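You operate a simulated robot arm through the tools that you are given. There is no shell and no other tool.

Carry out the task below with a simulated two-armed robot. There is one attempt and no reset: what you move stays moved.

## Task
Stand the white card holder in the dark stand, lock the green knob and load the small teal card.
Fine: open its flap, put the card in, snap the flap shut; leave the knob locked.

Only the result counts: the job must be done as asked and must still hold three seconds after the hand-in. Knocking over, shifting, dropping, spilling or breaking anything else fails it.

## Robot
Two 7-joint arms with fingered hands on one trunk that stands fixed in place. Base frame: the origin is at the foot of the trunk, x ahead of it, y to its left, z up. Units: mm, degrees, N and s.
The left shoulder is at [70, 162, 1296], the right one opposite. With the tool pointing down near the work surface each hand reaches from about 240 to 800 mm from the base axis, measured 20 degrees to its own side. Payload 4 kg a hand.
The TCP of each hand is the grasp point between the finger pads, 26 mm short of the fingertips. In the tool frame z runs along the fingers and y along their closing line. The gripper opens to 132 mm; its body begins 73 mm behind the TCP. The gripper is a hand of 4 fingers: y runs from the thumb to the fingers, the wrist lies at [0, 0, -224] in the tool frame, and closing takes about 1.5 s.
Orientation is that of the tool frame in the base frame, as a unit quaternion [w, x, y, z]. With the fingers straight down and closing along the base's y, the tool's x points along the base's -x, its y along +y and its z along -z.

## Interface
- The arms move only by the tool send_rows. It takes "left_rows", "right_rows" or both (then of equal length, played together; a hand with none holds still); each is a list of rows, each a list of 7 numbers: the shift along the tool's x, y, z in mm, then the turn, a rotation vector about the tool's x, y, z in degrees, then the gripper command, from -1 (shut) to 1 (fully open), values between in proportion. In form: [[tx, ty, tz, wx, wy, wz, fingers], ...]. A call has 1 to 20 rows; each row shifts and turns the commanded pose from where the row before left it, along the tool's axes as they then stand. A row lasts 0.2 s, in which the tool goes at most 50 mm and 8.6 degrees; a call with a longer step from one row to the next is refused whole, and so is a gripper value outside its range. A pose out of reach is approached as far as the arm can. The call stops where the force on the tool passes 90 N (or 10 N more than at its start, if that is more) or the arm is blocked; 0.2 s more then pass. The fingers move at their own pace (about 45 mm/s each) and stop on an object; they squeeze with about 27 N. The grip force told is the motor's: it shows also when the fingers shut on nothing. Time passes only in rows, and 0.2 s behind the last, so rows that do not move let the fingers close. It gives the time, the measured TCP pose, the force on the tool (base axes), the opening and the grip force at its end, in the units of the frame above (readings bear some noise), with the torque about the TCP (base axes, N m) and any sound that the robot's microphone picked up, and new pictures: "views" is both (left out), scene, wrist or none (wrist: the cameras of the hands that moved).
- Cameras (640 x 400 px; columns grow to the right, rows downward): "scene" is now at [126.4, 30.6, 1503.3]; the picture's right is [0.49, -0.87, 0.00], its down [-0.59, -0.33, -0.73] and it looks along [0.64, 0.36, -0.68] (base axes); focal length 325 px, centre (320, 200). "left" rides on the left gripper at [-73, 6, -94] in its tool frame; the picture's right is [-0.08, -1.00, 0.00], its down [0.78, -0.06, -0.62] and it looks along [0.61, -0.05, 0.79] (tool axes); focal length 230 px, centre (320, 200). "right" rides on the right gripper at [73, 6, -94] in its tool frame; the picture's right is [-0.08, 1.00, 0.00], its down [-0.79, -0.06, -0.62] and it looks along [-0.61, -0.05, 0.79] (tool axes); focal length 230 px, centre (320, 200). There is no depth. A picture from a camera that has moved, and an enlarged one, comes with that camera's place and axes in the base frame and with its lens. The place of the scene camera against the robot may be out by one fixed shift of up to 25 mm in any direction.
- raise_lower(by): slides the trunk up (or, below 0, down) by that many mm; the arms and the scene camera ride with it, the base frame stays. It gives what a move gives, with no picture.
- grasp_type(shape, hand): the hand has 4 fingers and takes this shape, open, in about a second: jaw (thumb against the fingers, like two jaws); tri (thumb and two fingers); tip (a fingertip pinch); poke (one finger out to press); point (the index stretched); flat (the hand flat); cup (the hand cupped); fist (a fist). The gripper value then closes the fingers along that shape, each until it touches; the sizes above hold for jaw. It gives what a move gives, with no picture.
- head_to(pan, tilt): turns the head with the scene camera to pan (to the left, within 86 degrees either way) and tilt (down, from -29 to 69), counted from straight ahead of the robot. It gives what a move gives, and a new picture of the scene camera.
- zoom(camera, box): a new picture of the part [left, top, right, bottom] of that camera's present view, enlarged. The clock stands still meanwhile.
- close_job(): hands the job in; it is judged then, once.

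Places have to be worked out from the pictures, the camera data and where the tool is seen. Open the grippers and draw the arms clear of the work before you hand the job in, unless the task says otherwise.

The tools are called after ">>>" as name(argument=value, ...) on one line, values as JSON. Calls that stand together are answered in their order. send_rows: Moves the arms, as the interface text tells. Its arguments: {"type":"object","properties":{"left_rows":{"type":"array","items":{"type":"array","items":{"type":"number"}}},"right_rows":{"type":"array","items":{"type":"array","items":{"type":"number"}}},"views":{"type":"string","enum":["both","scene","wrist","none"]}},"required":[]} The other tools are called the same way: raise_lower (by) moves the trunk up or down; grasp_type (shape, hand) gives the hand a shape; head_to (pan, tilt) turns the head that bears the scene camera; zoom (camera, box) takes an enlarged picture of a part of a camera's view; close_job () hands the job in.

At the start:

```text
t: 0.0
left_tcp_pos: [321.7, 488.3, 1251.4]
left_orientation: [0.0, 0.0, 1.0, 0.0]
left_contact_force: [-0.5, -0.6, 0.3]
left_ft_torque: [0.01, -0.01, 0.01]
left_width: 131.8
left_grip_force: 0.1
left_shape: jaw
right_tcp_pos: [558.4, 90.8, 1171.4]
right_orientation: [0.0, 0.0, 1.0, 0.0]
right_contact_force: [-0.8, 0.2, 0.7]
right_ft_torque: [-0.02, 0.0, -0.05]
right_width: 131.7
right_grip_force: 0.1
right_shape: jaw
trunk travel left (down, up): [-775.0, 165.0]
head pan, tilt (commanded): [29.3, 42.7]
```

scene: 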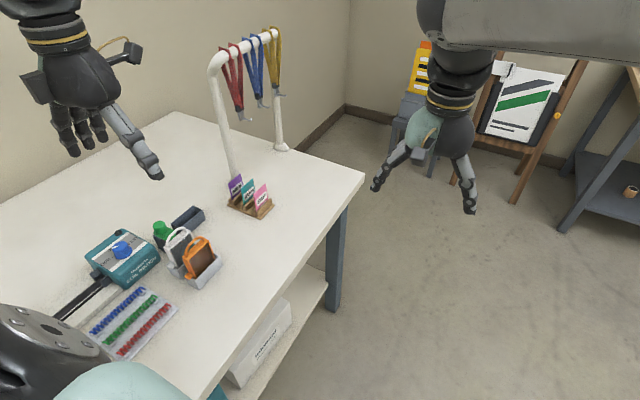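
right: 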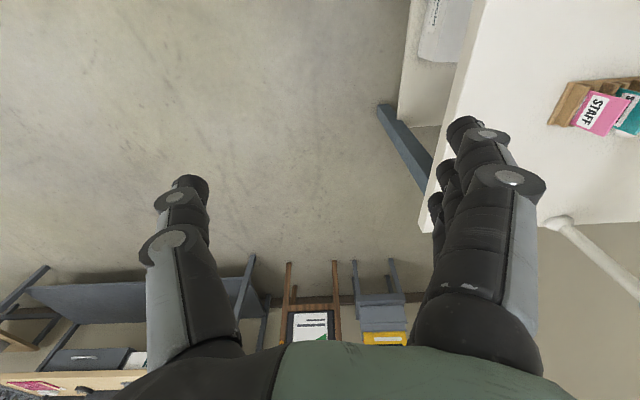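
left: 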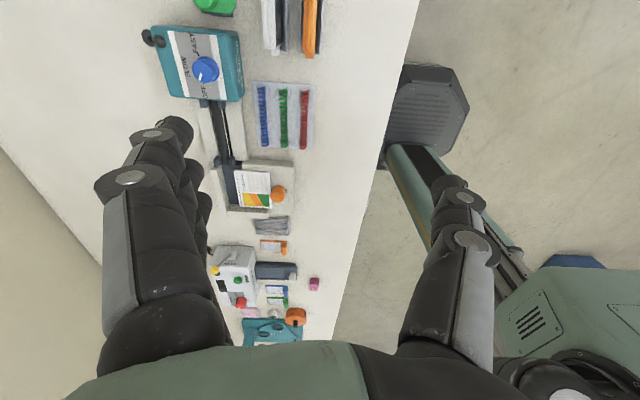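

I see a table to the robot's left with a tray of holders (white and orange), a green-knobbed dark stand, and a rack of small cards. I'll zoom in to identify the items.

>>> zoom(camera="scene", box=[140, 170, 290, 290])

>>> zoom(camera="scene", box=[50, 170, 290, 370])

>>> zoom(camera="left", box=[140, 0, 420, 175])

```text
3.33 times, centred on (215, 230) of scene
camera zoom: at [126.4, 30.6, 1503.3], right [0.49, -0.87, 0.0], down [-0.59, -0.33, -0.73], along [0.64, 0.36, -0.68], focal length 1083 px, centre (670, 100)
```

zoom: 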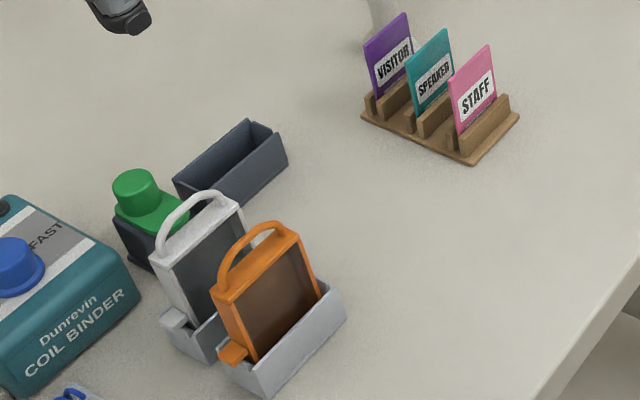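

```text
2.00 times, centred on (170, 270) of scene
camera zoom: at [126.4, 30.6, 1503.3], right [0.49, -0.87, 0.0], down [-0.59, -0.33, -0.73], along [0.64, 0.36, -0.68], focal length 650 px, centre (620, 60)
```

zoom: 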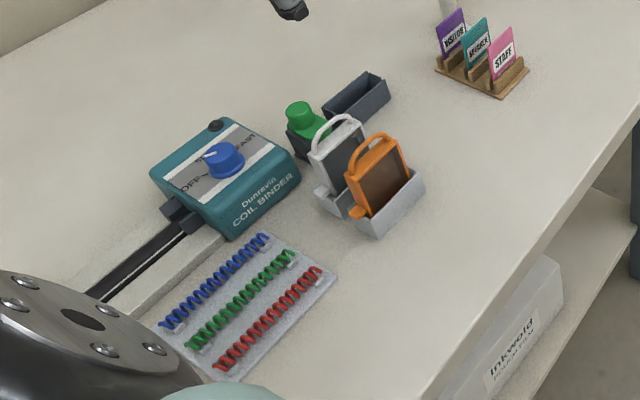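

```text
2.29 times, centred on (280, 88) of left
camera zoom: at [395.0, 494.7, 1345.6], right [0.08, -1.0, 0.0], down [-0.78, -0.06, 0.62], along [-0.61, -0.05, -0.79], focal length 526 px, centre (411, 457)
```

zoom: 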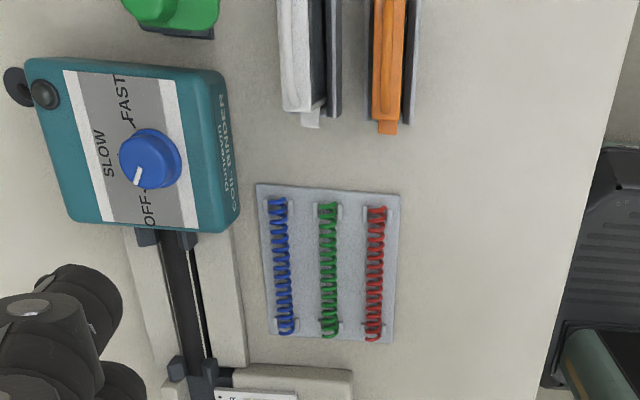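

The white holder stands in a grey rack beside the orange one, the dark stand with green knob is behind it, and the teal SPEAKER card is in a wooden rack. I'll turn the head to centre the work area for better looking.

>>> head_to(pan=46, tilt=48)

```text
t: 0.8
left_tcp_pos: [320.8, 488.1, 1250.9]
left_orientation: [0.0, 0.0, 1.0, 0.0]
left_contact_force: [-0.2, -0.7, -0.1]
left_ft_torque: [0.02, 0.02, 0.01]
left_width: 131.8
left_grip_force: 0.1
left_shape: jaw
right_tcp_pos: [559.0, 90.5, 1169.1]
right_orientation: [0.0, -0.001, 1.0, 0.0]
right_contact_force: [0.2, 0.3, -0.4]
right_ft_torque: [0.02, -0.03, 0.0]
right_width: 131.9
right_grip_force: 0.1
right_shape: jaw
trunk travel left (down, up): [-775.0, 165.0]
head pan, tilt (commanded): [46.0, 48.0]
camera scene: at [108.8, 46.5, 1495.8], right [0.72, -0.7, 0.0], down [-0.52, -0.53, -0.67], along [0.47, 0.48, -0.74], focal length 325 px, centre (320, 200)
```

scene: 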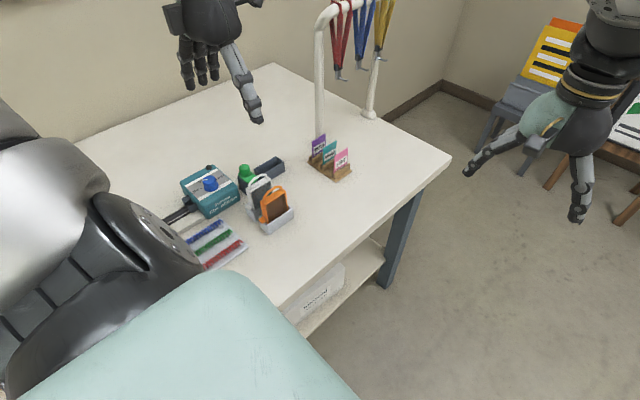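

Rough triangulation puts the table top near z≈860, white holder near (390,570), dark stand near (455,640) and the card rack near (620,540). I'll move the left hand above the area to get a close look with its camera, staying away from the lanyard bar.

>>> send_rows(left_rows=[[-30, 16, 18, 0, 0, 0, 1], [-30, 16, 18, 0, 0, 0, 1], [-30, 16, 18, 0, 0, 0, 1], [-30, 16, 18, 0, 0, 0, 1], [-30, 16, 18, 0, 0, 0, 1], [-30, 16, 18, 0, 0, 0, 1], [0, 0, 0, 0, 0, 0, 1]], views="both")

```text
t: 2.4
left_tcp_pos: [500.2, 585.1, 1142.6]
left_orientation: [0.0, 0.001, 1.0, -0.001]
left_contact_force: [-1.1, 0.3, -0.5]
left_ft_torque: [-0.01, 0.0, 0.01]
left_width: 131.5
left_grip_force: 0.1
left_shape: jaw
right_tcp_pos: [557.4, 89.0, 1171.7]
right_orientation: [0.0, 0.0, 1.0, 0.001]
right_contact_force: [0.4, 0.6, 0.0]
right_ft_torque: [0.0, -0.05, 0.01]
right_width: 131.7
right_grip_force: 0.0
right_shape: jaw
trunk travel left (down, up): [-775.0, 165.0]
head pan, tilt (commanded): [46.0, 48.0]
camera scene: at [107.8, 46.5, 1495.9], right [0.72, -0.69, 0.0], down [-0.52, -0.53, -0.67], along [0.47, 0.48, -0.74], focal length 325 px, centre (320, 200)
camera left: at [574.9, 590.9, 1237.1], right [0.08, -1.0, 0.0], down [-0.79, -0.06, 0.62], along [-0.61, -0.05, -0.79], focal length 230 px, centre (320, 200)
```

scene: 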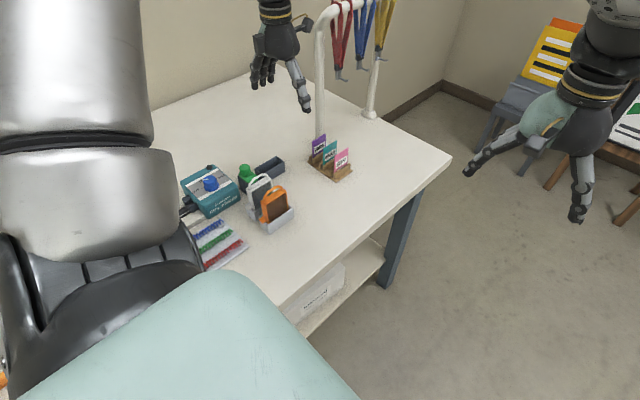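
left: 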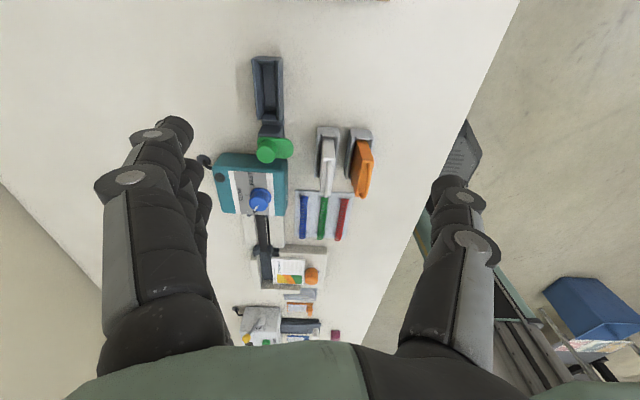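

>>> zoom(camera="left", box=[220, 30, 400, 210])

>>> zoom(camera="scene", box=[230, 125, 360, 240])

```text
2.22 times, centred on (310, 120) of left
camera zoom: at [574.9, 590.9, 1237.1], right [0.08, -1.0, 0.0], down [-0.79, -0.06, 0.62], along [-0.61, -0.05, -0.79], focal length 511 px, centre (342, 378)
```

zoom: 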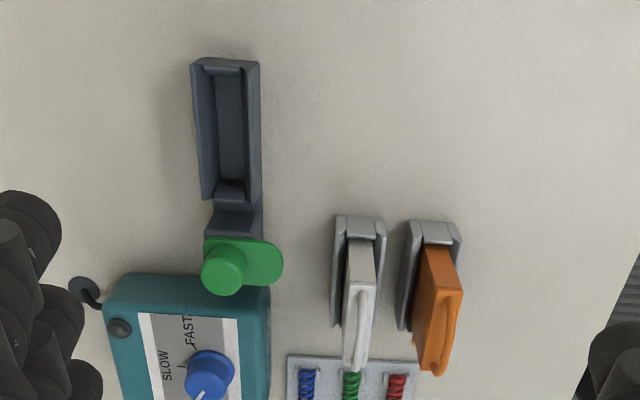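

```text
3.48 times, centred on (295, 182) of scene
camera zoom: at [107.8, 46.5, 1495.9], right [0.72, -0.69, 0.0], down [-0.52, -0.53, -0.67], along [0.47, 0.48, -0.74], focal length 1130 px, centre (407, 261)
```

zoom: 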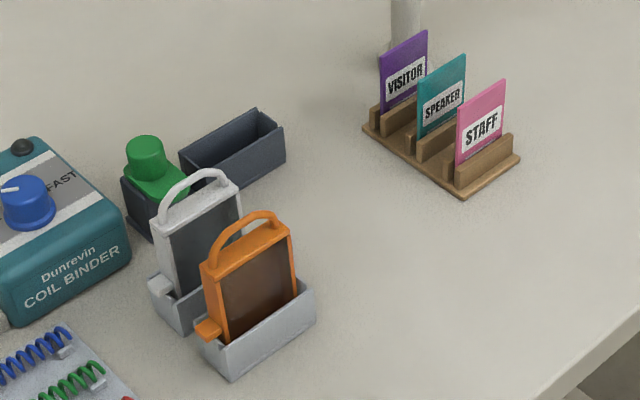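

Wrist-camera triangulation is self-consistent (blue knob top at ≈[320,678,909], tray corner/table ≈838). I'll bring the left hand lower for a closer look at the stand and holders.

>>> send_rows(left_rows=[[-8, 6, 33, 0, 0, 0, 1], [-8, 6, 33, 0, 0, 0, 1], [-8, 6, 33, 0, 0, 0, 1], [-8, 6, 33, 0, 0, 0, 1], [0, 0, 0, 0, 0, 0, 1]], views="wrist")

>>> zoom(camera="left", box=[180, 50, 440, 220])

```text
t: 3.6
left_tcp_pos: [533.8, 607.8, 1011.2]
left_orientation: [-0.001, 0.0, 1.0, 0.0]
left_contact_force: [-0.2, -0.3, 0.3]
left_ft_torque: [-0.01, -0.01, 0.02]
left_width: 131.7
left_grip_force: 0.1
left_shape: jaw
right_tcp_pos: [558.2, 89.3, 1170.7]
right_orientation: [0.0, 0.001, 1.0, 0.0]
right_contact_force: [-0.7, -0.1, -0.3]
right_ft_torque: [-0.01, -0.01, 0.01]
right_width: 131.9
right_grip_force: 0.1
right_shape: jaw
trunk travel left (down, up): [-775.0, 165.0]
head pan, tilt (commanded): [46.0, 48.0]
camera left: at [607.9, 614.5, 1106.0], right [0.08, -1.0, 0.0], down [-0.79, -0.06, 0.62], along [-0.61, -0.05, -0.79], focal length 230 px, centre (320, 200)
```

left: 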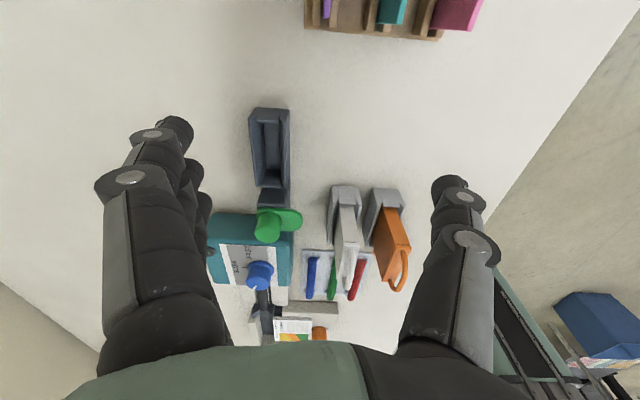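

```text
2.35 times, centred on (310, 135) of left
camera zoom: at [607.9, 614.5, 1106.0], right [0.08, -1.0, 0.0], down [-0.79, -0.06, 0.62], along [-0.61, -0.05, -0.79], focal length 541 px, centre (344, 353)
```

zoom: 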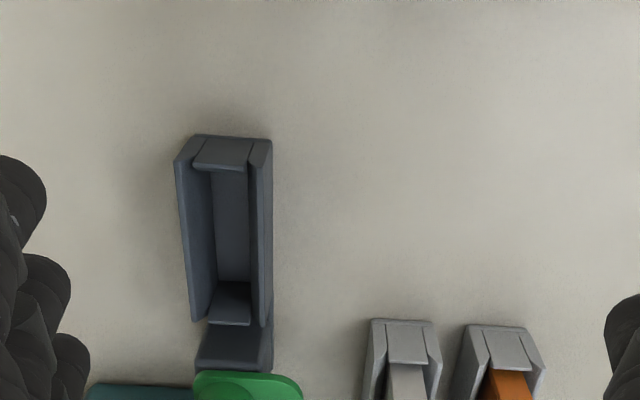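

>>> zoom(camera="left", box=[230, 160, 430, 300])

>>> zoom(camera="left", box=[225, 95, 365, 185])

>>> zoom(camera="scene", box=[232, 160, 302, 240])

>>> zoom(camera="scene", box=[295, 130, 360, 185])

```text
2.86 times, centred on (330, 230) of left
camera zoom: at [607.9, 614.5, 1106.0], right [0.08, -1.0, 0.0], down [-0.79, -0.06, 0.62], along [-0.61, -0.05, -0.79], focal length 657 px, centre (291, 114)
```

zoom: 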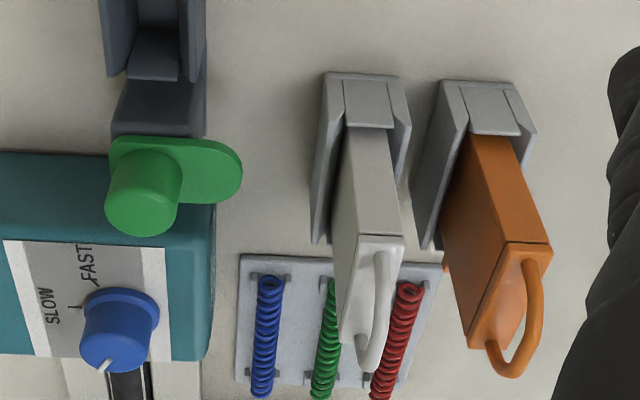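

```text
4.44 times, centred on (295, 140) of left
camera zoom: at [607.9, 614.5, 1106.0], right [0.08, -1.0, 0.0], down [-0.79, -0.06, 0.62], along [-0.61, -0.05, -0.79], focal length 1022 px, centre (431, 467)
```

zoom: 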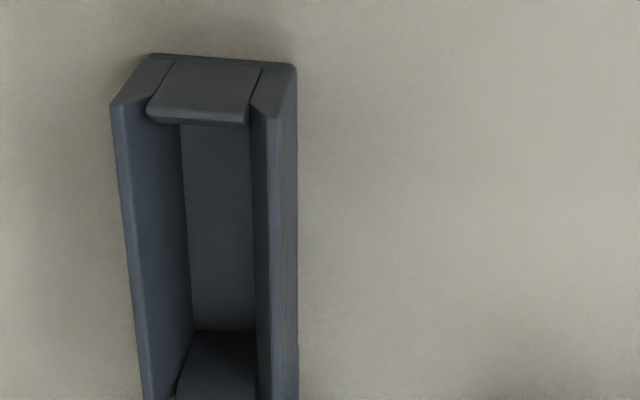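

```text
5.00 times, centred on (267, 200) of scene
camera zoom: at [108.1, 46.3, 1495.9], right [0.72, -0.69, 0.0], down [-0.52, -0.53, -0.67], along [0.47, 0.48, -0.74], focal length 1625 px, centre (585, 200)
```

zoom: 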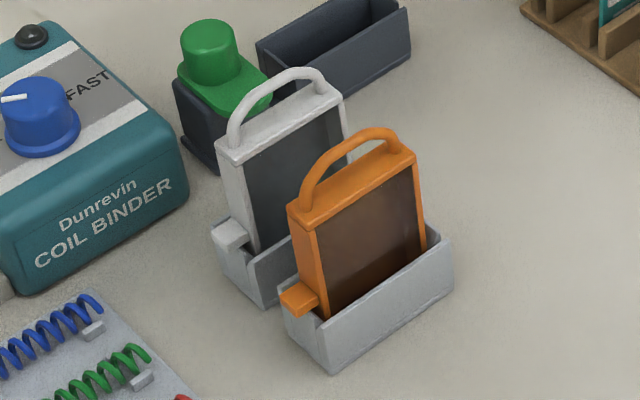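

```text
7.27 times, centred on (328, 158) of scene
camera zoom: at [108.1, 46.3, 1495.9], right [0.72, -0.69, 0.0], down [-0.52, -0.53, -0.67], along [0.47, 0.48, -0.74], focal length 2363 px, centre (266, 509)
```

zoom: 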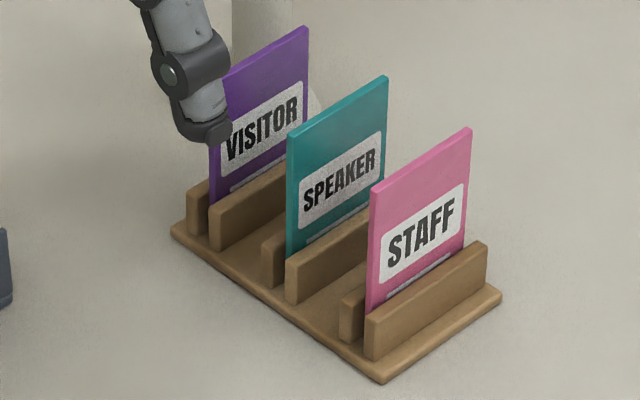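

The holder top is at about z=939 (17–18 mm thick in y, ~70 mm long in x), with its tab at the –x end; the stand's slot lies along x around y≈660. I'll take a view from more directly overhead to get the stand and knob geometry.

>>> send_rows(left_rows=[[30, 6, -10, 0, 0, 0, 1], [30, 6, -10, 0, 0, 0, 1], [30, 6, -10, 0, 0, 0, 1], [30, 6, -5, 0, 0, 0, 1], [0, 0, 0, 0, 0, 0, 1]], views="wrist")

>>> zoom(camera="left", box=[200, 0, 400, 130])

>>> zoom(camera="left", box=[200, 60, 330, 140])

>>> zoom(camera="left", box=[320, 40, 450, 140])

```text
t: 4.8
left_tcp_pos: [412.9, 630.1, 1045.6]
left_orientation: [0.0, 0.001, 1.0, 0.001]
left_contact_force: [-0.7, -0.1, 0.3]
left_ft_torque: [0.01, -0.04, 0.03]
left_width: 131.6
left_grip_force: 0.0
left_shape: jaw
right_tcp_pos: [559.1, 89.0, 1170.5]
right_orientation: [0.0, 0.0, 1.0, 0.0]
right_contact_force: [0.4, -0.8, -1.0]
right_ft_torque: [-0.01, -0.02, -0.01]
right_width: 131.7
right_grip_force: 0.0
right_shape: jaw
trunk travel left (down, up): [-775.0, 165.0]
head pan, tilt (commanded): [46.0, 48.0]
camera left: at [487.5, 637.7, 1140.0], right [0.08, -1.0, 0.0], down [-0.78, -0.06, 0.62], along [-0.62, -0.05, -0.79], focal length 230 px, centre (320, 200)
```

left: 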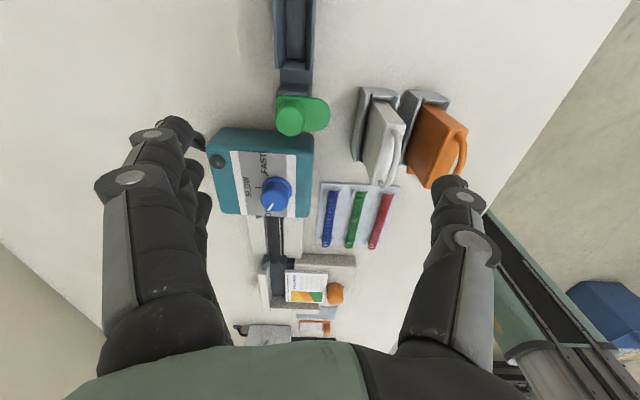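

```text
3.08 times, centred on (300, 65) of left
camera zoom: at [487.5, 637.7, 1140.0], right [0.08, -1.0, 0.0], down [-0.78, -0.06, 0.62], along [-0.62, -0.05, -0.79], focal length 708 px, centre (382, 615)
```

zoom: 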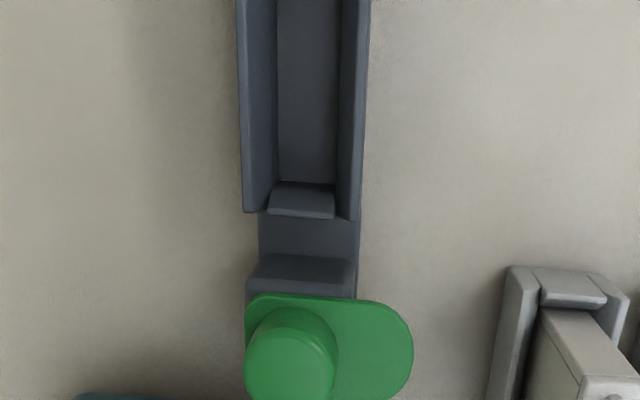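

```text
4.92 times, centred on (265, 100) of left
camera zoom: at [487.5, 637.7, 1140.0], right [0.08, -1.0, 0.0], down [-0.78, -0.06, 0.62], along [-0.62, -0.05, -0.79], focal length 1133 px, centre (591, 692)
```

zoom: 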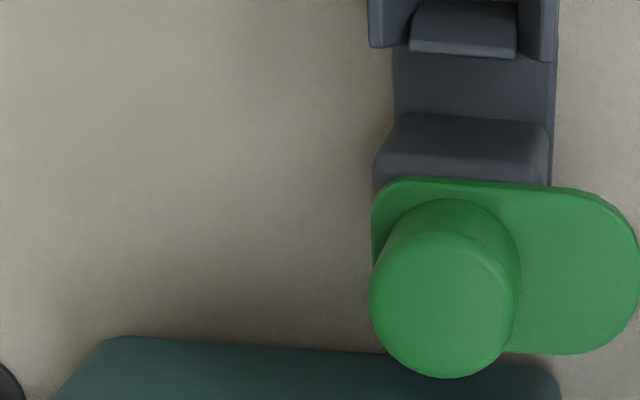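

```text
4.00 times, centred on (385, 90) of left
camera zoom: at [487.5, 637.7, 1140.0], right [0.08, -1.0, 0.0], down [-0.78, -0.06, 0.62], along [-0.62, -0.05, -0.79], focal length 920 px, centre (60, 640)
```

zoom: 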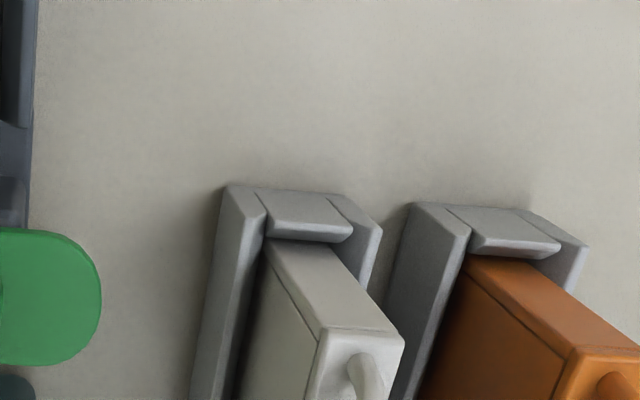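

The lever geometry is clear: the green lobe points to –y now and presumably swings 90° to +x over the holder's tab. Next I'll look at the holder from the –y side to understand the flap and handle, by shifting the hand to -y and yawing it 90°.

>>> send_rows(left_rows=[[4.6, -38, 5, 0, 0, 0, 1], [4.6, -38, 5, 0, 0, 0, 1], [4.6, -38, 5, 0, 0, 0, 1], [4.6, -38, 5, 0, 0, 0, 1], [4.6, -38, 5, 0, 0, 0, 1], [0, 0, 0, 0, 0, 8.2, 1], [0, 0, 0, 0, 0, 8.2, 1], [0, 0, 0, 0, 0, 8.2, 1], [0, 0, 0, 0, 0, 8.2, 1], [0, 0, 0, 0, 0, 8.2, 1], [0, 0, 0, 0, 0, 8.2, 1], [0, 0, 0, 0, 0, 8.2, 1], [0, 0, 0, 0, 0, 8.2, 1], [0, 0, 0, 0, 0, 8.2, 1], [0, 0, 0, 0, 0, 8.2, 1], [0, 0, 0, 0, 0, 8.0, 1], [0, 0, 0, 0, 0, 0, 1]], views="both")

>>> zoom(camera="left", box=[230, 180, 410, 300])

```text
t: 8.4
left_tcp_pos: [390.7, 439.8, 1020.9]
left_orientation: [-0.001, 0.37, 0.929, 0.0]
left_contact_force: [0.2, -0.6, -0.7]
left_ft_torque: [0.02, 0.0, 0.02]
left_width: 131.9
left_grip_force: 0.1
left_shape: jaw
left hand out of reach, approached as far as the arm can: row 11, 12, 13, 14, 15, 16
right_tcp_pos: [559.3, 90.2, 1169.4]
right_orientation: [-0.001, 0.0, 1.0, -0.001]
right_contact_force: [0.5, -0.3, -0.5]
right_ft_torque: [0.0, 0.0, -0.03]
right_width: 131.9
right_grip_force: 0.1
right_shape: jaw
trunk travel left (down, up): [-775.0, 165.0]
head pan, tilt (commanded): [46.0, 48.0]
camera scene: at [108.9, 46.3, 1495.8], right [0.72, -0.69, 0.0], down [-0.52, -0.53, -0.67], along [0.46, 0.48, -0.74], focal length 325 px, centre (320, 200)
camera left: at [449.0, 393.8, 1115.3], right [-0.63, -0.78, 0.0], down [-0.61, 0.49, 0.62], along [-0.48, 0.39, -0.79], focal length 230 px, centre (320, 200)
```

scene: 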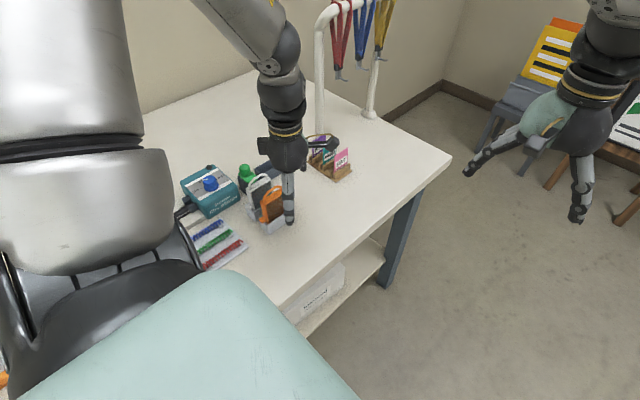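
left: 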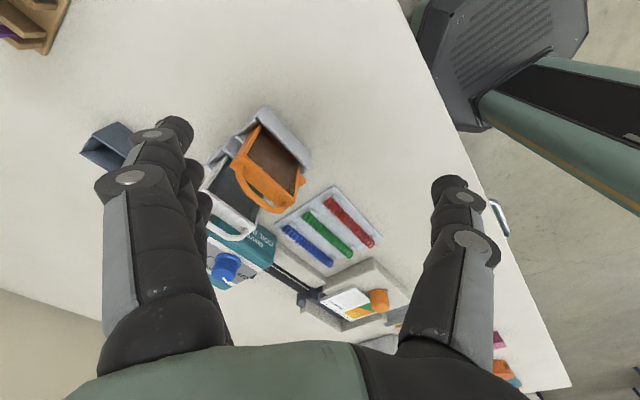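

```text
3.33 times, centred on (320, 240) of left
camera zoom: at [449.0, 393.8, 1115.3], right [-0.63, -0.78, 0.0], down [-0.61, 0.49, 0.62], along [-0.48, 0.39, -0.79], focal length 767 px, centre (320, 67)
```

zoom: 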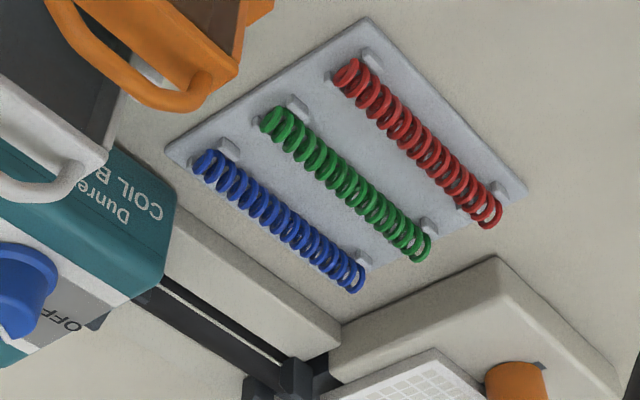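

The yaw stopped at about –43° (joint limit), but this view already shows the holders from –y side. Zooming in on them.

>>> zoom(camera="left", box=[190, 90, 330, 250])

>>> zoom(camera="left", box=[205, 110, 305, 180])

>>> zoom(camera="left", box=[200, 160, 310, 240])

```text
2.50 times, centred on (260, 170) of left
camera zoom: at [449.0, 393.8, 1115.3], right [-0.63, -0.78, 0.0], down [-0.61, 0.49, 0.62], along [-0.48, 0.39, -0.79], focal length 575 px, centre (470, 275)
```

zoom: 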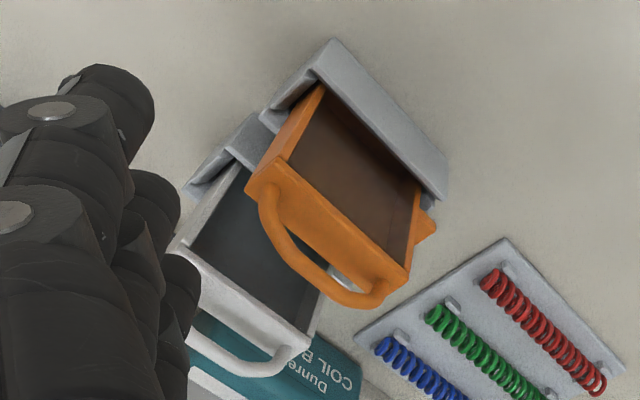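

```text
5.71 times, centred on (255, 145) of left
camera zoom: at [449.0, 393.8, 1115.3], right [-0.63, -0.78, 0.0], down [-0.61, 0.49, 0.62], along [-0.48, 0.39, -0.79], focal length 1315 px, centre (691, 514)
```

zoom: 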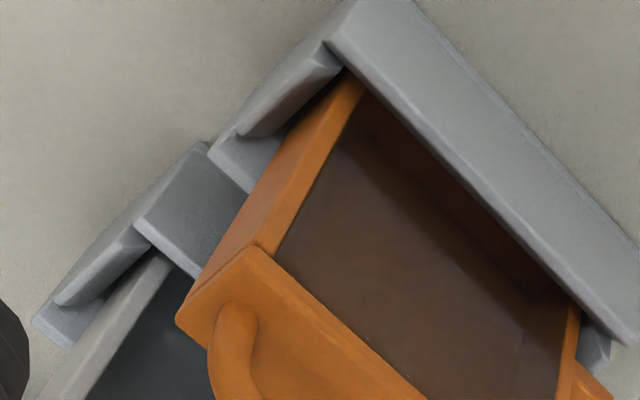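

```text
5.00 times, centred on (255, 200) of left
camera zoom: at [449.0, 393.8, 1115.3], right [-0.63, -0.78, 0.0], down [-0.61, 0.49, 0.62], along [-0.48, 0.39, -0.79], focal length 1150 px, centre (645, 200)
```

zoom: 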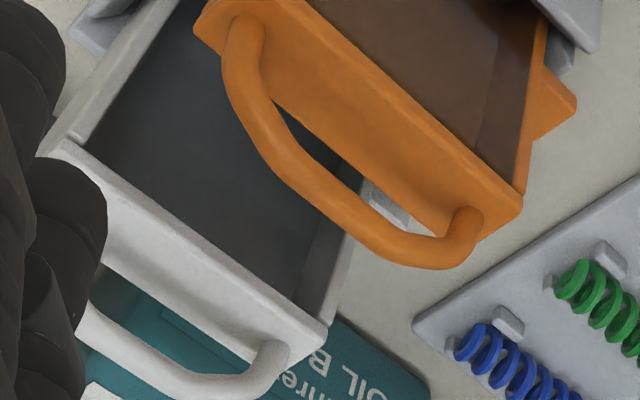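

The lid (flap) with the loop handle is a separate plate on top of the holder's body. I'll yaw back to zero and go on to the +y side, turning the other way, to see the back and the hinge side.

>>> send_rows(left_rows=[[0, 0, 0, 0, 0, -8.2, 1], [0, 0, 0, 0, 0, -8.2, 1], [0, 0, 0, 0, 0, -8.2, 1], [0, 0, 0, 0, 0, -8.2, 1], [0, 0, 0, 0, 0, -8.2, 1], [0, 0, 0, 0, 0, -8.2, 1], [0, 0, 0, 0, 0, -8.2, 1], [0, 0, 0, 0, 0, -8.2, 1], [0, 0, 0, 0, 0, -8.2, 1], [0, 0, 0, 0, 0, -8.2, 1], [0, 0, 0, 0, 0, -8.0, 1], [0, 0, 0, 0, 0, 0, 1]], views="none")

```text
t: 11.0
left_tcp_pos: [390.4, 439.6, 1020.8]
left_orientation: [0.001, -0.396, 0.918, 0.001]
left_contact_force: [0.5, 0.3, -0.4]
left_ft_torque: [0.04, -0.02, -0.05]
left_width: 131.9
left_grip_force: 0.1
left_shape: jaw
right_tcp_pos: [559.3, 90.5, 1170.8]
right_orientation: [-0.001, 0.0, 1.0, 0.0]
right_contact_force: [-0.2, -0.5, 0.6]
right_ft_torque: [0.0, 0.02, 0.01]
right_width: 131.6
right_grip_force: 0.0
right_shape: jaw
trunk travel left (down, up): [-775.0, 165.0]
head pan, tilt (commanded): [46.0, 48.0]
```

The commanded pose was clipped at the limit, so the hand is now at yaw ≈ +46.6°. That suits a look from the +x/+y side; I translate in the rotated tool frame to place the holder at the image centre.

>>> send_rows(left_rows=[[-37.6, 21.7, 0, 0, 0, 0, 1], [-37.6, 21.7, 0, 0, 0, 0, 1], [-37.6, 21.7, 2, 0, 0, 0, 1], [-37.6, 21.7, 3, 0, 0, 0, 1], [0, 0, 0, 0, 0, 0, 1]], views="wrist")

>>> zoom(camera="left", box=[240, 130, 420, 240])

>>> zoom(camera="left", box=[290, 170, 390, 240])

```text
t: 12.2
left_tcp_pos: [429.4, 607.6, 1016.8]
left_orientation: [0.0, -0.396, 0.918, 0.001]
left_contact_force: [-0.1, -0.8, -0.2]
left_ft_torque: [0.02, 0.0, 0.02]
left_width: 131.9
left_grip_force: 0.0
left_shape: jaw
right_tcp_pos: [558.6, 89.9, 1170.9]
right_orientation: [-0.001, 0.001, 1.0, 0.0]
right_contact_force: [0.9, -0.7, 0.0]
right_ft_torque: [-0.01, -0.02, -0.02]
right_width: 132.1
right_grip_force: 0.0
right_shape: jaw
trunk travel left (down, up): [-775.0, 165.0]
head pan, tilt (commanded): [46.0, 48.0]
camera left: at [476.3, 665.4, 1111.6], right [0.78, -0.63, 0.0], down [-0.49, -0.61, 0.62], along [-0.39, -0.48, -0.79], focal length 230 px, centre (320, 200)
```

left: 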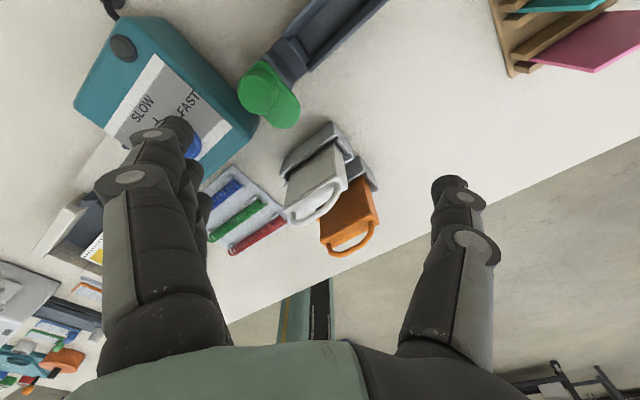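

```text
3.56 times, centred on (330, 185) of left
camera zoom: at [476.3, 665.4, 1111.6], right [0.78, -0.63, 0.0], down [-0.49, -0.61, 0.62], along [-0.39, -0.48, -0.79], focal length 818 px, centre (284, 253)
```

zoom: 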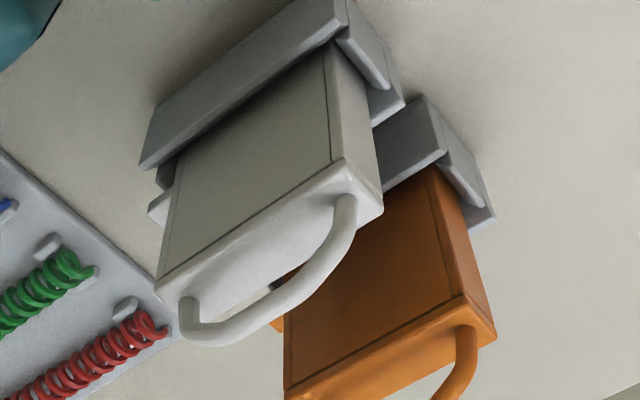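

```text
5.71 times, centred on (340, 205) of left
camera zoom: at [476.3, 665.4, 1111.6], right [0.78, -0.63, 0.0], down [-0.49, -0.61, 0.62], along [-0.39, -0.48, -0.79], focal length 1315 px, centre (206, 171)
```

zoom: 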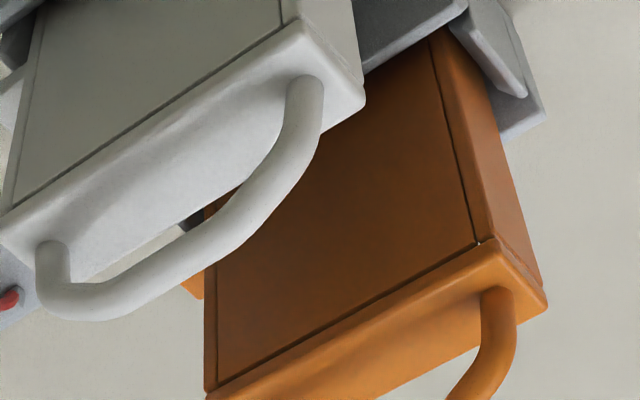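

The picture shows the back panel and the lid with its loop; the card slot presumably opens under the lid. I'll now align the hand over the white holder (yaw ≈ +2°, centre ≈ [388, 566]) and narrow the fingers to see how they fit between the two holders.

>>> send_rows(left_rows=[[0, 0, -25, 0, 0, 0, 1], [30, 0.6, -3, 0, 0, 0, 0.5], [29, 0.7, 0, 0, 0, 0, 0], [0, 0, 0, 0, 0, 7.45, -0.25], [0, 0, 0, 0, 0, 7.45, -0.25], [0, 0, 0, 0, 0, 7.45, -0.25], [0, 0, 0, 0, 0, 7.45, -0.25], [0, 0, 0, 0, 0, 7.45, -0.25], [0, 0, 0, 0, 0, 7.45, -0.25], [0, 0, 0, 0, 0, 0, -0.25]], views="both")

>>> zoom(camera="scene", box=[200, 80, 340, 240])

>>> zoom(camera="left", box=[240, 120, 440, 260])

```text
t: 14.4
left_tcp_pos: [388.7, 566.2, 1043.6]
left_orientation: [0.0, -0.016, 1.0, 0.002]
left_contact_force: [0.5, -0.4, -0.7]
left_ft_torque: [0.0, -0.01, -0.02]
left_width: 50.0
left_grip_force: 0.1
left_shape: jaw
right_tcp_pos: [560.3, 90.6, 1169.6]
right_orientation: [-0.001, 0.0, 1.0, 0.0]
right_contact_force: [-0.6, 0.3, 0.4]
right_ft_torque: [-0.03, -0.02, 0.02]
right_width: 131.6
right_grip_force: 0.1
right_shape: jaw
trunk travel left (down, up): [-775.0, 165.0]
head pan, tilt (commanded): [46.0, 48.0]
camera scene: at [108.9, 46.7, 1495.8], right [0.72, -0.69, 0.0], down [-0.52, -0.53, -0.67], along [0.46, 0.48, -0.74], focal length 325 px, centre (320, 200)
camera left: at [463.6, 574.7, 1138.9], right [0.11, -0.99, 0.0], down [-0.78, -0.09, 0.62], along [-0.61, -0.07, -0.79], focal length 230 px, centre (320, 200)
```

scene: 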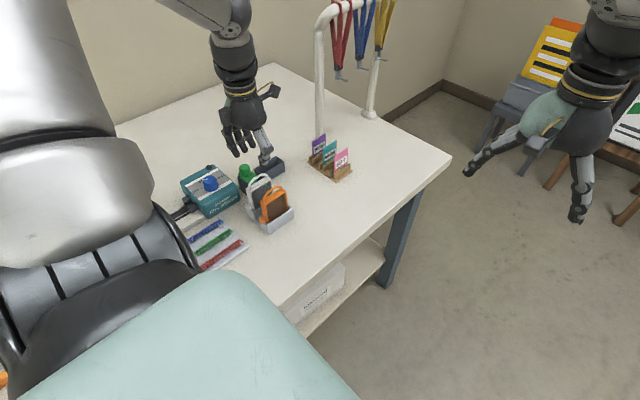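
left: 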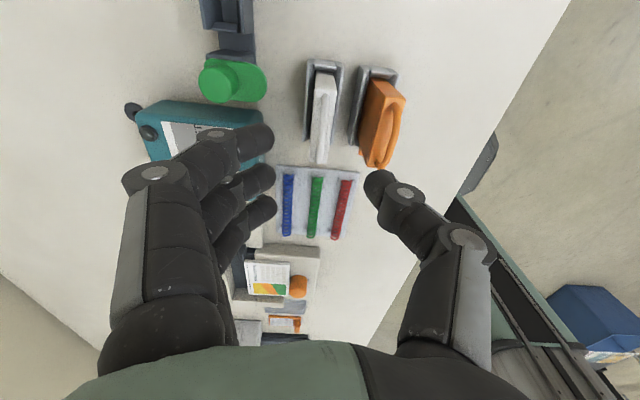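

```text
2.50 times, centred on (270, 160) of scene
camera zoom: at [108.9, 46.7, 1495.8], right [0.72, -0.69, 0.0], down [-0.52, -0.53, -0.67], along [0.46, 0.48, -0.74], focal length 812 px, centre (445, 300)
```

zoom: 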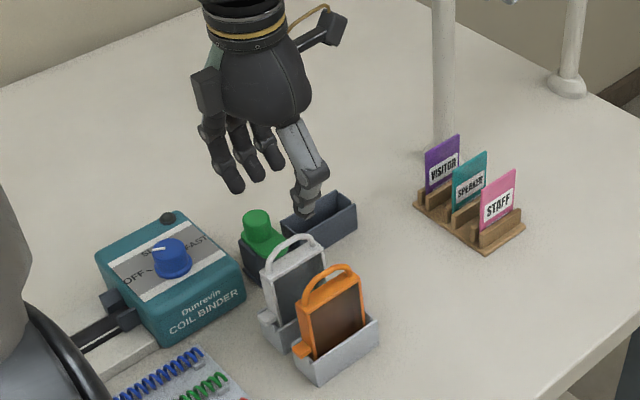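

```text
2.86 times, centred on (340, 190) of left
camera zoom: at [463.6, 574.7, 1138.9], right [0.11, -0.99, 0.0], down [-0.78, -0.09, 0.62], along [-0.61, -0.07, -0.79], focal length 657 px, centre (263, 229)
```

zoom: 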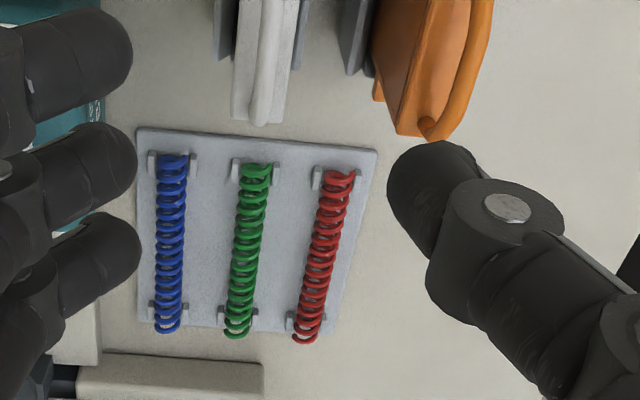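

At 50 mm opening the fingers curl in like claws; the thumb must go into the 40 mm gap between holders, so I'll use about 30 mm opening. Let me zoom in on the holder from this near-overhead view to refine its position first.

>>> zoom(camera="left", box=[280, 45, 420, 175])

>>> zoom(camera="left", box=[290, 50, 360, 100])

>>> zoom(camera="left", box=[290, 110, 410, 180])

```text
3.08 times, centred on (350, 110) of left
camera zoom: at [463.6, 574.7, 1138.9], right [0.11, -0.99, 0.0], down [-0.78, -0.09, 0.62], along [-0.61, -0.07, -0.79], focal length 708 px, centre (228, 477)
```

zoom: 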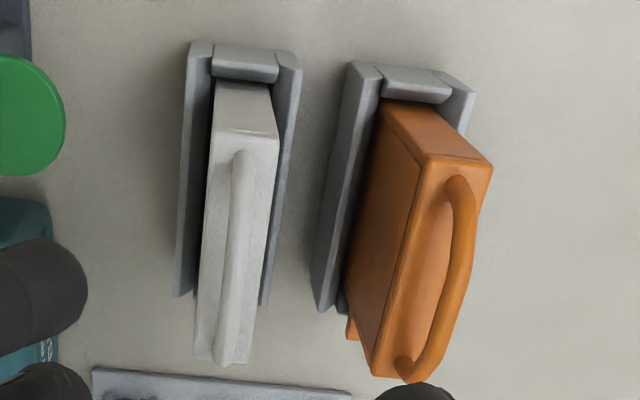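

```text
8.00 times, centred on (325, 75) of left
camera zoom: at [463.6, 574.7, 1138.9], right [0.11, -0.99, 0.0], down [-0.78, -0.09, 0.62], along [-0.61, -0.07, -0.79], focal length 1841 px, centre (280, 1200)
```

zoom: 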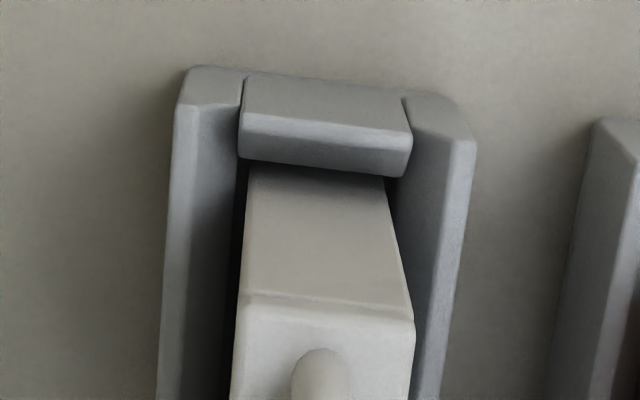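

```text
5.33 times, centred on (350, 145) of left
camera zoom: at [463.6, 574.7, 1138.9], right [0.11, -0.99, 0.0], down [-0.78, -0.09, 0.62], along [-0.61, -0.07, -0.79], focal length 1227 px, centre (160, 493)
```

zoom: 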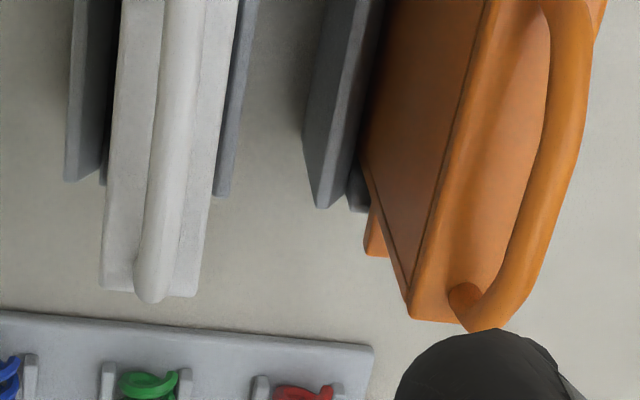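

Refined: the white lid spans x 355–421, y 555.5–573 (centre [388, 564.4], yaw ≈0.4°). I'll align, narrow the opening to ~30 mm and descend to just above the handle level.

>>> send_rows(left_rows=[[0.7, -1.8, 0, 0, 0, 1.3, -0.55], [0, 0, 17, 0, 0, 0, -0.55], [0, 0, 17, 0, 0, 0, -0.55], [0, 0, 17, 0, 0, 0, -0.55], [0, 0, 17, 0, 0, 0, -0.55], [0, 0, 0, 0, 0, 0, -0.55]], views="both")

>>> zoom(camera="scene", box=[210, 100, 320, 240])

>>> zoom(camera="left", box=[240, 120, 420, 250])

```text
t: 15.8
left_tcp_pos: [389.6, 565.2, 976.0]
left_orientation: [0.0, -0.005, 1.0, 0.002]
left_contact_force: [0.3, 0.6, 0.6]
left_ft_torque: [0.01, 0.02, -0.02]
left_width: 30.4
left_grip_force: 0.0
left_shape: jaw
right_tcp_pos: [559.0, 90.2, 1170.2]
right_orientation: [0.0, 0.001, 1.0, 0.0]
right_contact_force: [0.0, -0.4, 1.2]
right_ft_torque: [0.03, 0.01, -0.01]
right_width: 131.9
right_grip_force: 0.1
right_shape: jaw
trunk travel left (down, up): [-775.0, 165.0]
head pan, tilt (commanded): [46.0, 48.0]
camera scene: at [108.5, 46.3, 1495.9], right [0.72, -0.69, 0.0], down [-0.52, -0.53, -0.67], along [0.47, 0.48, -0.74], focal length 325 px, centre (320, 200)
camera left: at [462.8, 572.3, 1070.8], right [0.09, -1.0, 0.0], down [-0.78, -0.07, 0.62], along [-0.61, -0.05, -0.79], focal length 230 px, centre (320, 200)
```

scene: 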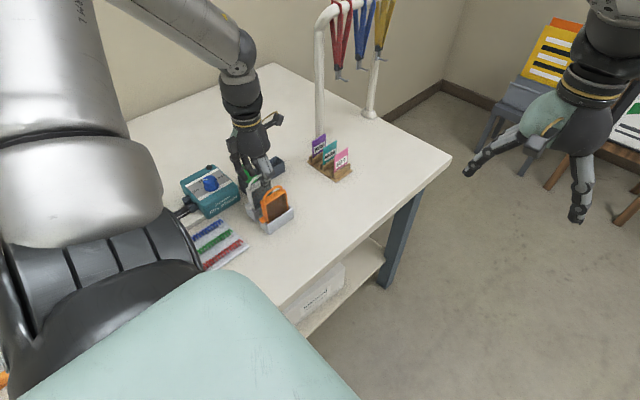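
left: 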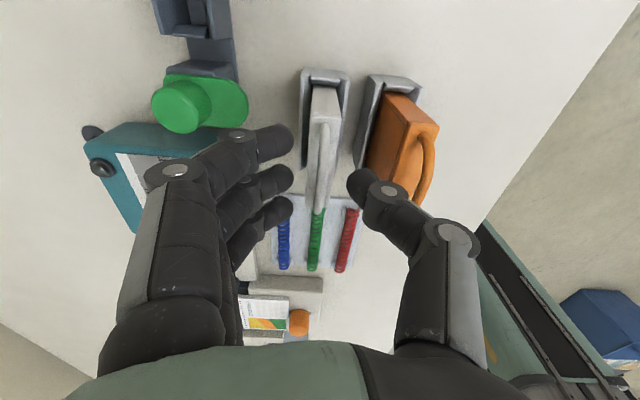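

```text
2.86 times, centred on (265, 170) of scene
camera zoom: at [108.5, 46.3, 1495.9], right [0.72, -0.69, 0.0], down [-0.52, -0.53, -0.67], along [0.47, 0.48, -0.74], focal length 928 px, centre (477, 286)
```

zoom: 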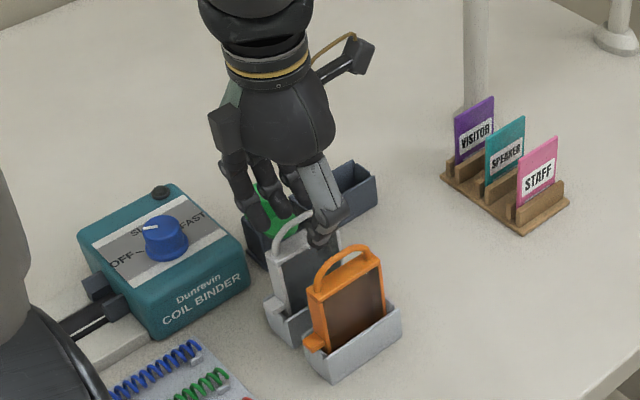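

```text
3.08 times, centred on (330, 185) of left
camera zoom: at [462.8, 572.3, 1070.8], right [0.09, -1.0, 0.0], down [-0.78, -0.07, 0.62], along [-0.61, -0.05, -0.79], focal length 708 px, centre (289, 246)
```

zoom: 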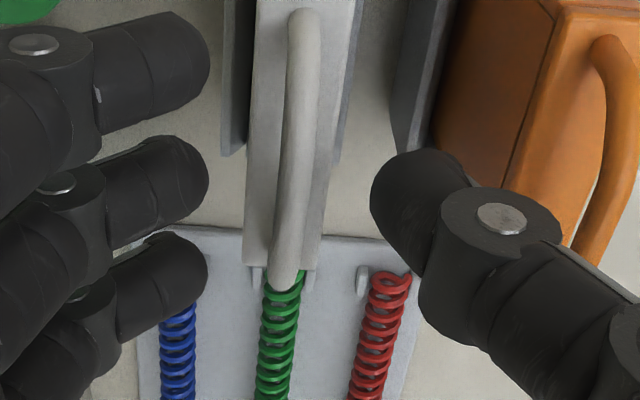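

The thumb's knuckles bulge ~50–60 mm outward at this closing direction and would hit the orange holder, so gripping across y is unsafe. I'll instead try gripping the holder's end faces (closing along x): raise, open and yaw +90° to test reachability.

>>> send_rows(left_rows=[[0, 0, -28, 0, 0, 0, -0.5], [0, 0, -28, 0, 0, 0, -0.3], [0, 0, -28, 0, 0, 0, 0], [0, 0, 0, 0, 0, -8.2, 0.5], [0, 0, 0, 0, 0, -8.2, 0.5], [0, 0, 0, 0, 0, -8.2, 0.5], [0, 0, 0, 0, 0, -8.2, 0.5], [0, 0, 0, 0, 0, -8.2, 0.5], [0, 0, 0, 0, 0, -8.2, 0.5], [0, 0, 0, 0, 0, -8.2, 0.5], [0, 0, 0, 0, 0, -8.2, 0.5], [0, 0, 0, 0, 0, -8.2, 0.5], [0, 0, 0, 0, 0, -8.2, 0.5], [0, 0, 0, 0, 0, -8.2, 0.5], [0, 0, 0, 0, 0, 0, 0.5]], views="both")

>>> zoom(camera="left", box=[230, 100, 410, 250])

```text
t: 19.0
left_tcp_pos: [388.3, 563.4, 1060.7]
left_orientation: [-0.001, 0.713, -0.701, -0.001]
left_contact_force: [-0.1, -0.6, -0.3]
left_ft_torque: [0.0, 0.03, -0.01]
left_width: 98.6
left_grip_force: 0.1
left_shape: jaw
right_tcp_pos: [560.7, 90.9, 1169.4]
right_orientation: [0.001, 0.0, 1.0, 0.0]
right_contact_force: [1.0, 0.5, 0.3]
right_ft_torque: [-0.03, 0.02, 0.0]
right_width: 131.8
right_grip_force: 0.0
right_shape: jaw
trunk travel left (down, up): [-775.0, 165.0]
head pan, tilt (commanded): [46.0, 48.0]
camera scene: at [108.8, 46.4, 1495.8], right [0.72, -0.69, 0.0], down [-0.52, -0.53, -0.67], along [0.46, 0.48, -0.74], focal length 325 px, centre (320, 200)
camera left: at [383.3, 637.8, 1155.1], right [1.0, 0.09, 0.0], down [0.07, -0.79, 0.61], along [0.06, -0.61, -0.79], focal length 230 px, centre (320, 200)
```

scene: 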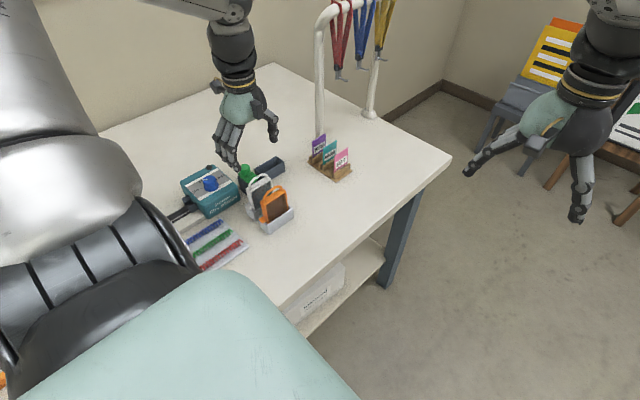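
left: 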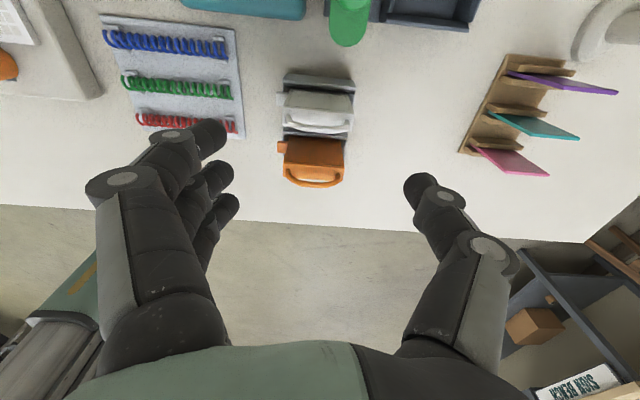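

```text
2.67 times, centred on (320, 175) of left
camera zoom: at [383.3, 637.8, 1155.1], right [1.0, 0.09, 0.0], down [0.07, -0.79, 0.61], along [0.06, -0.61, -0.79], focal length 614 px, centre (320, 267)
```

zoom: 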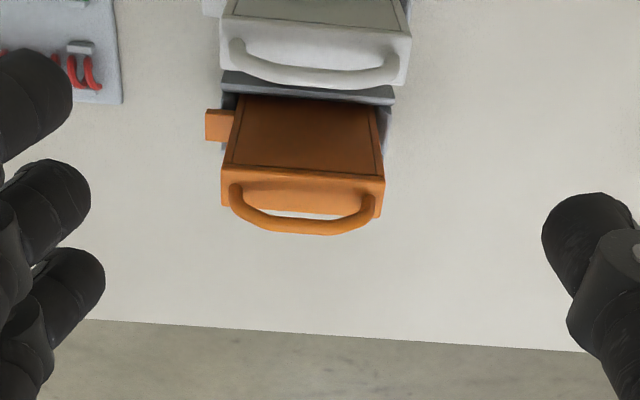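

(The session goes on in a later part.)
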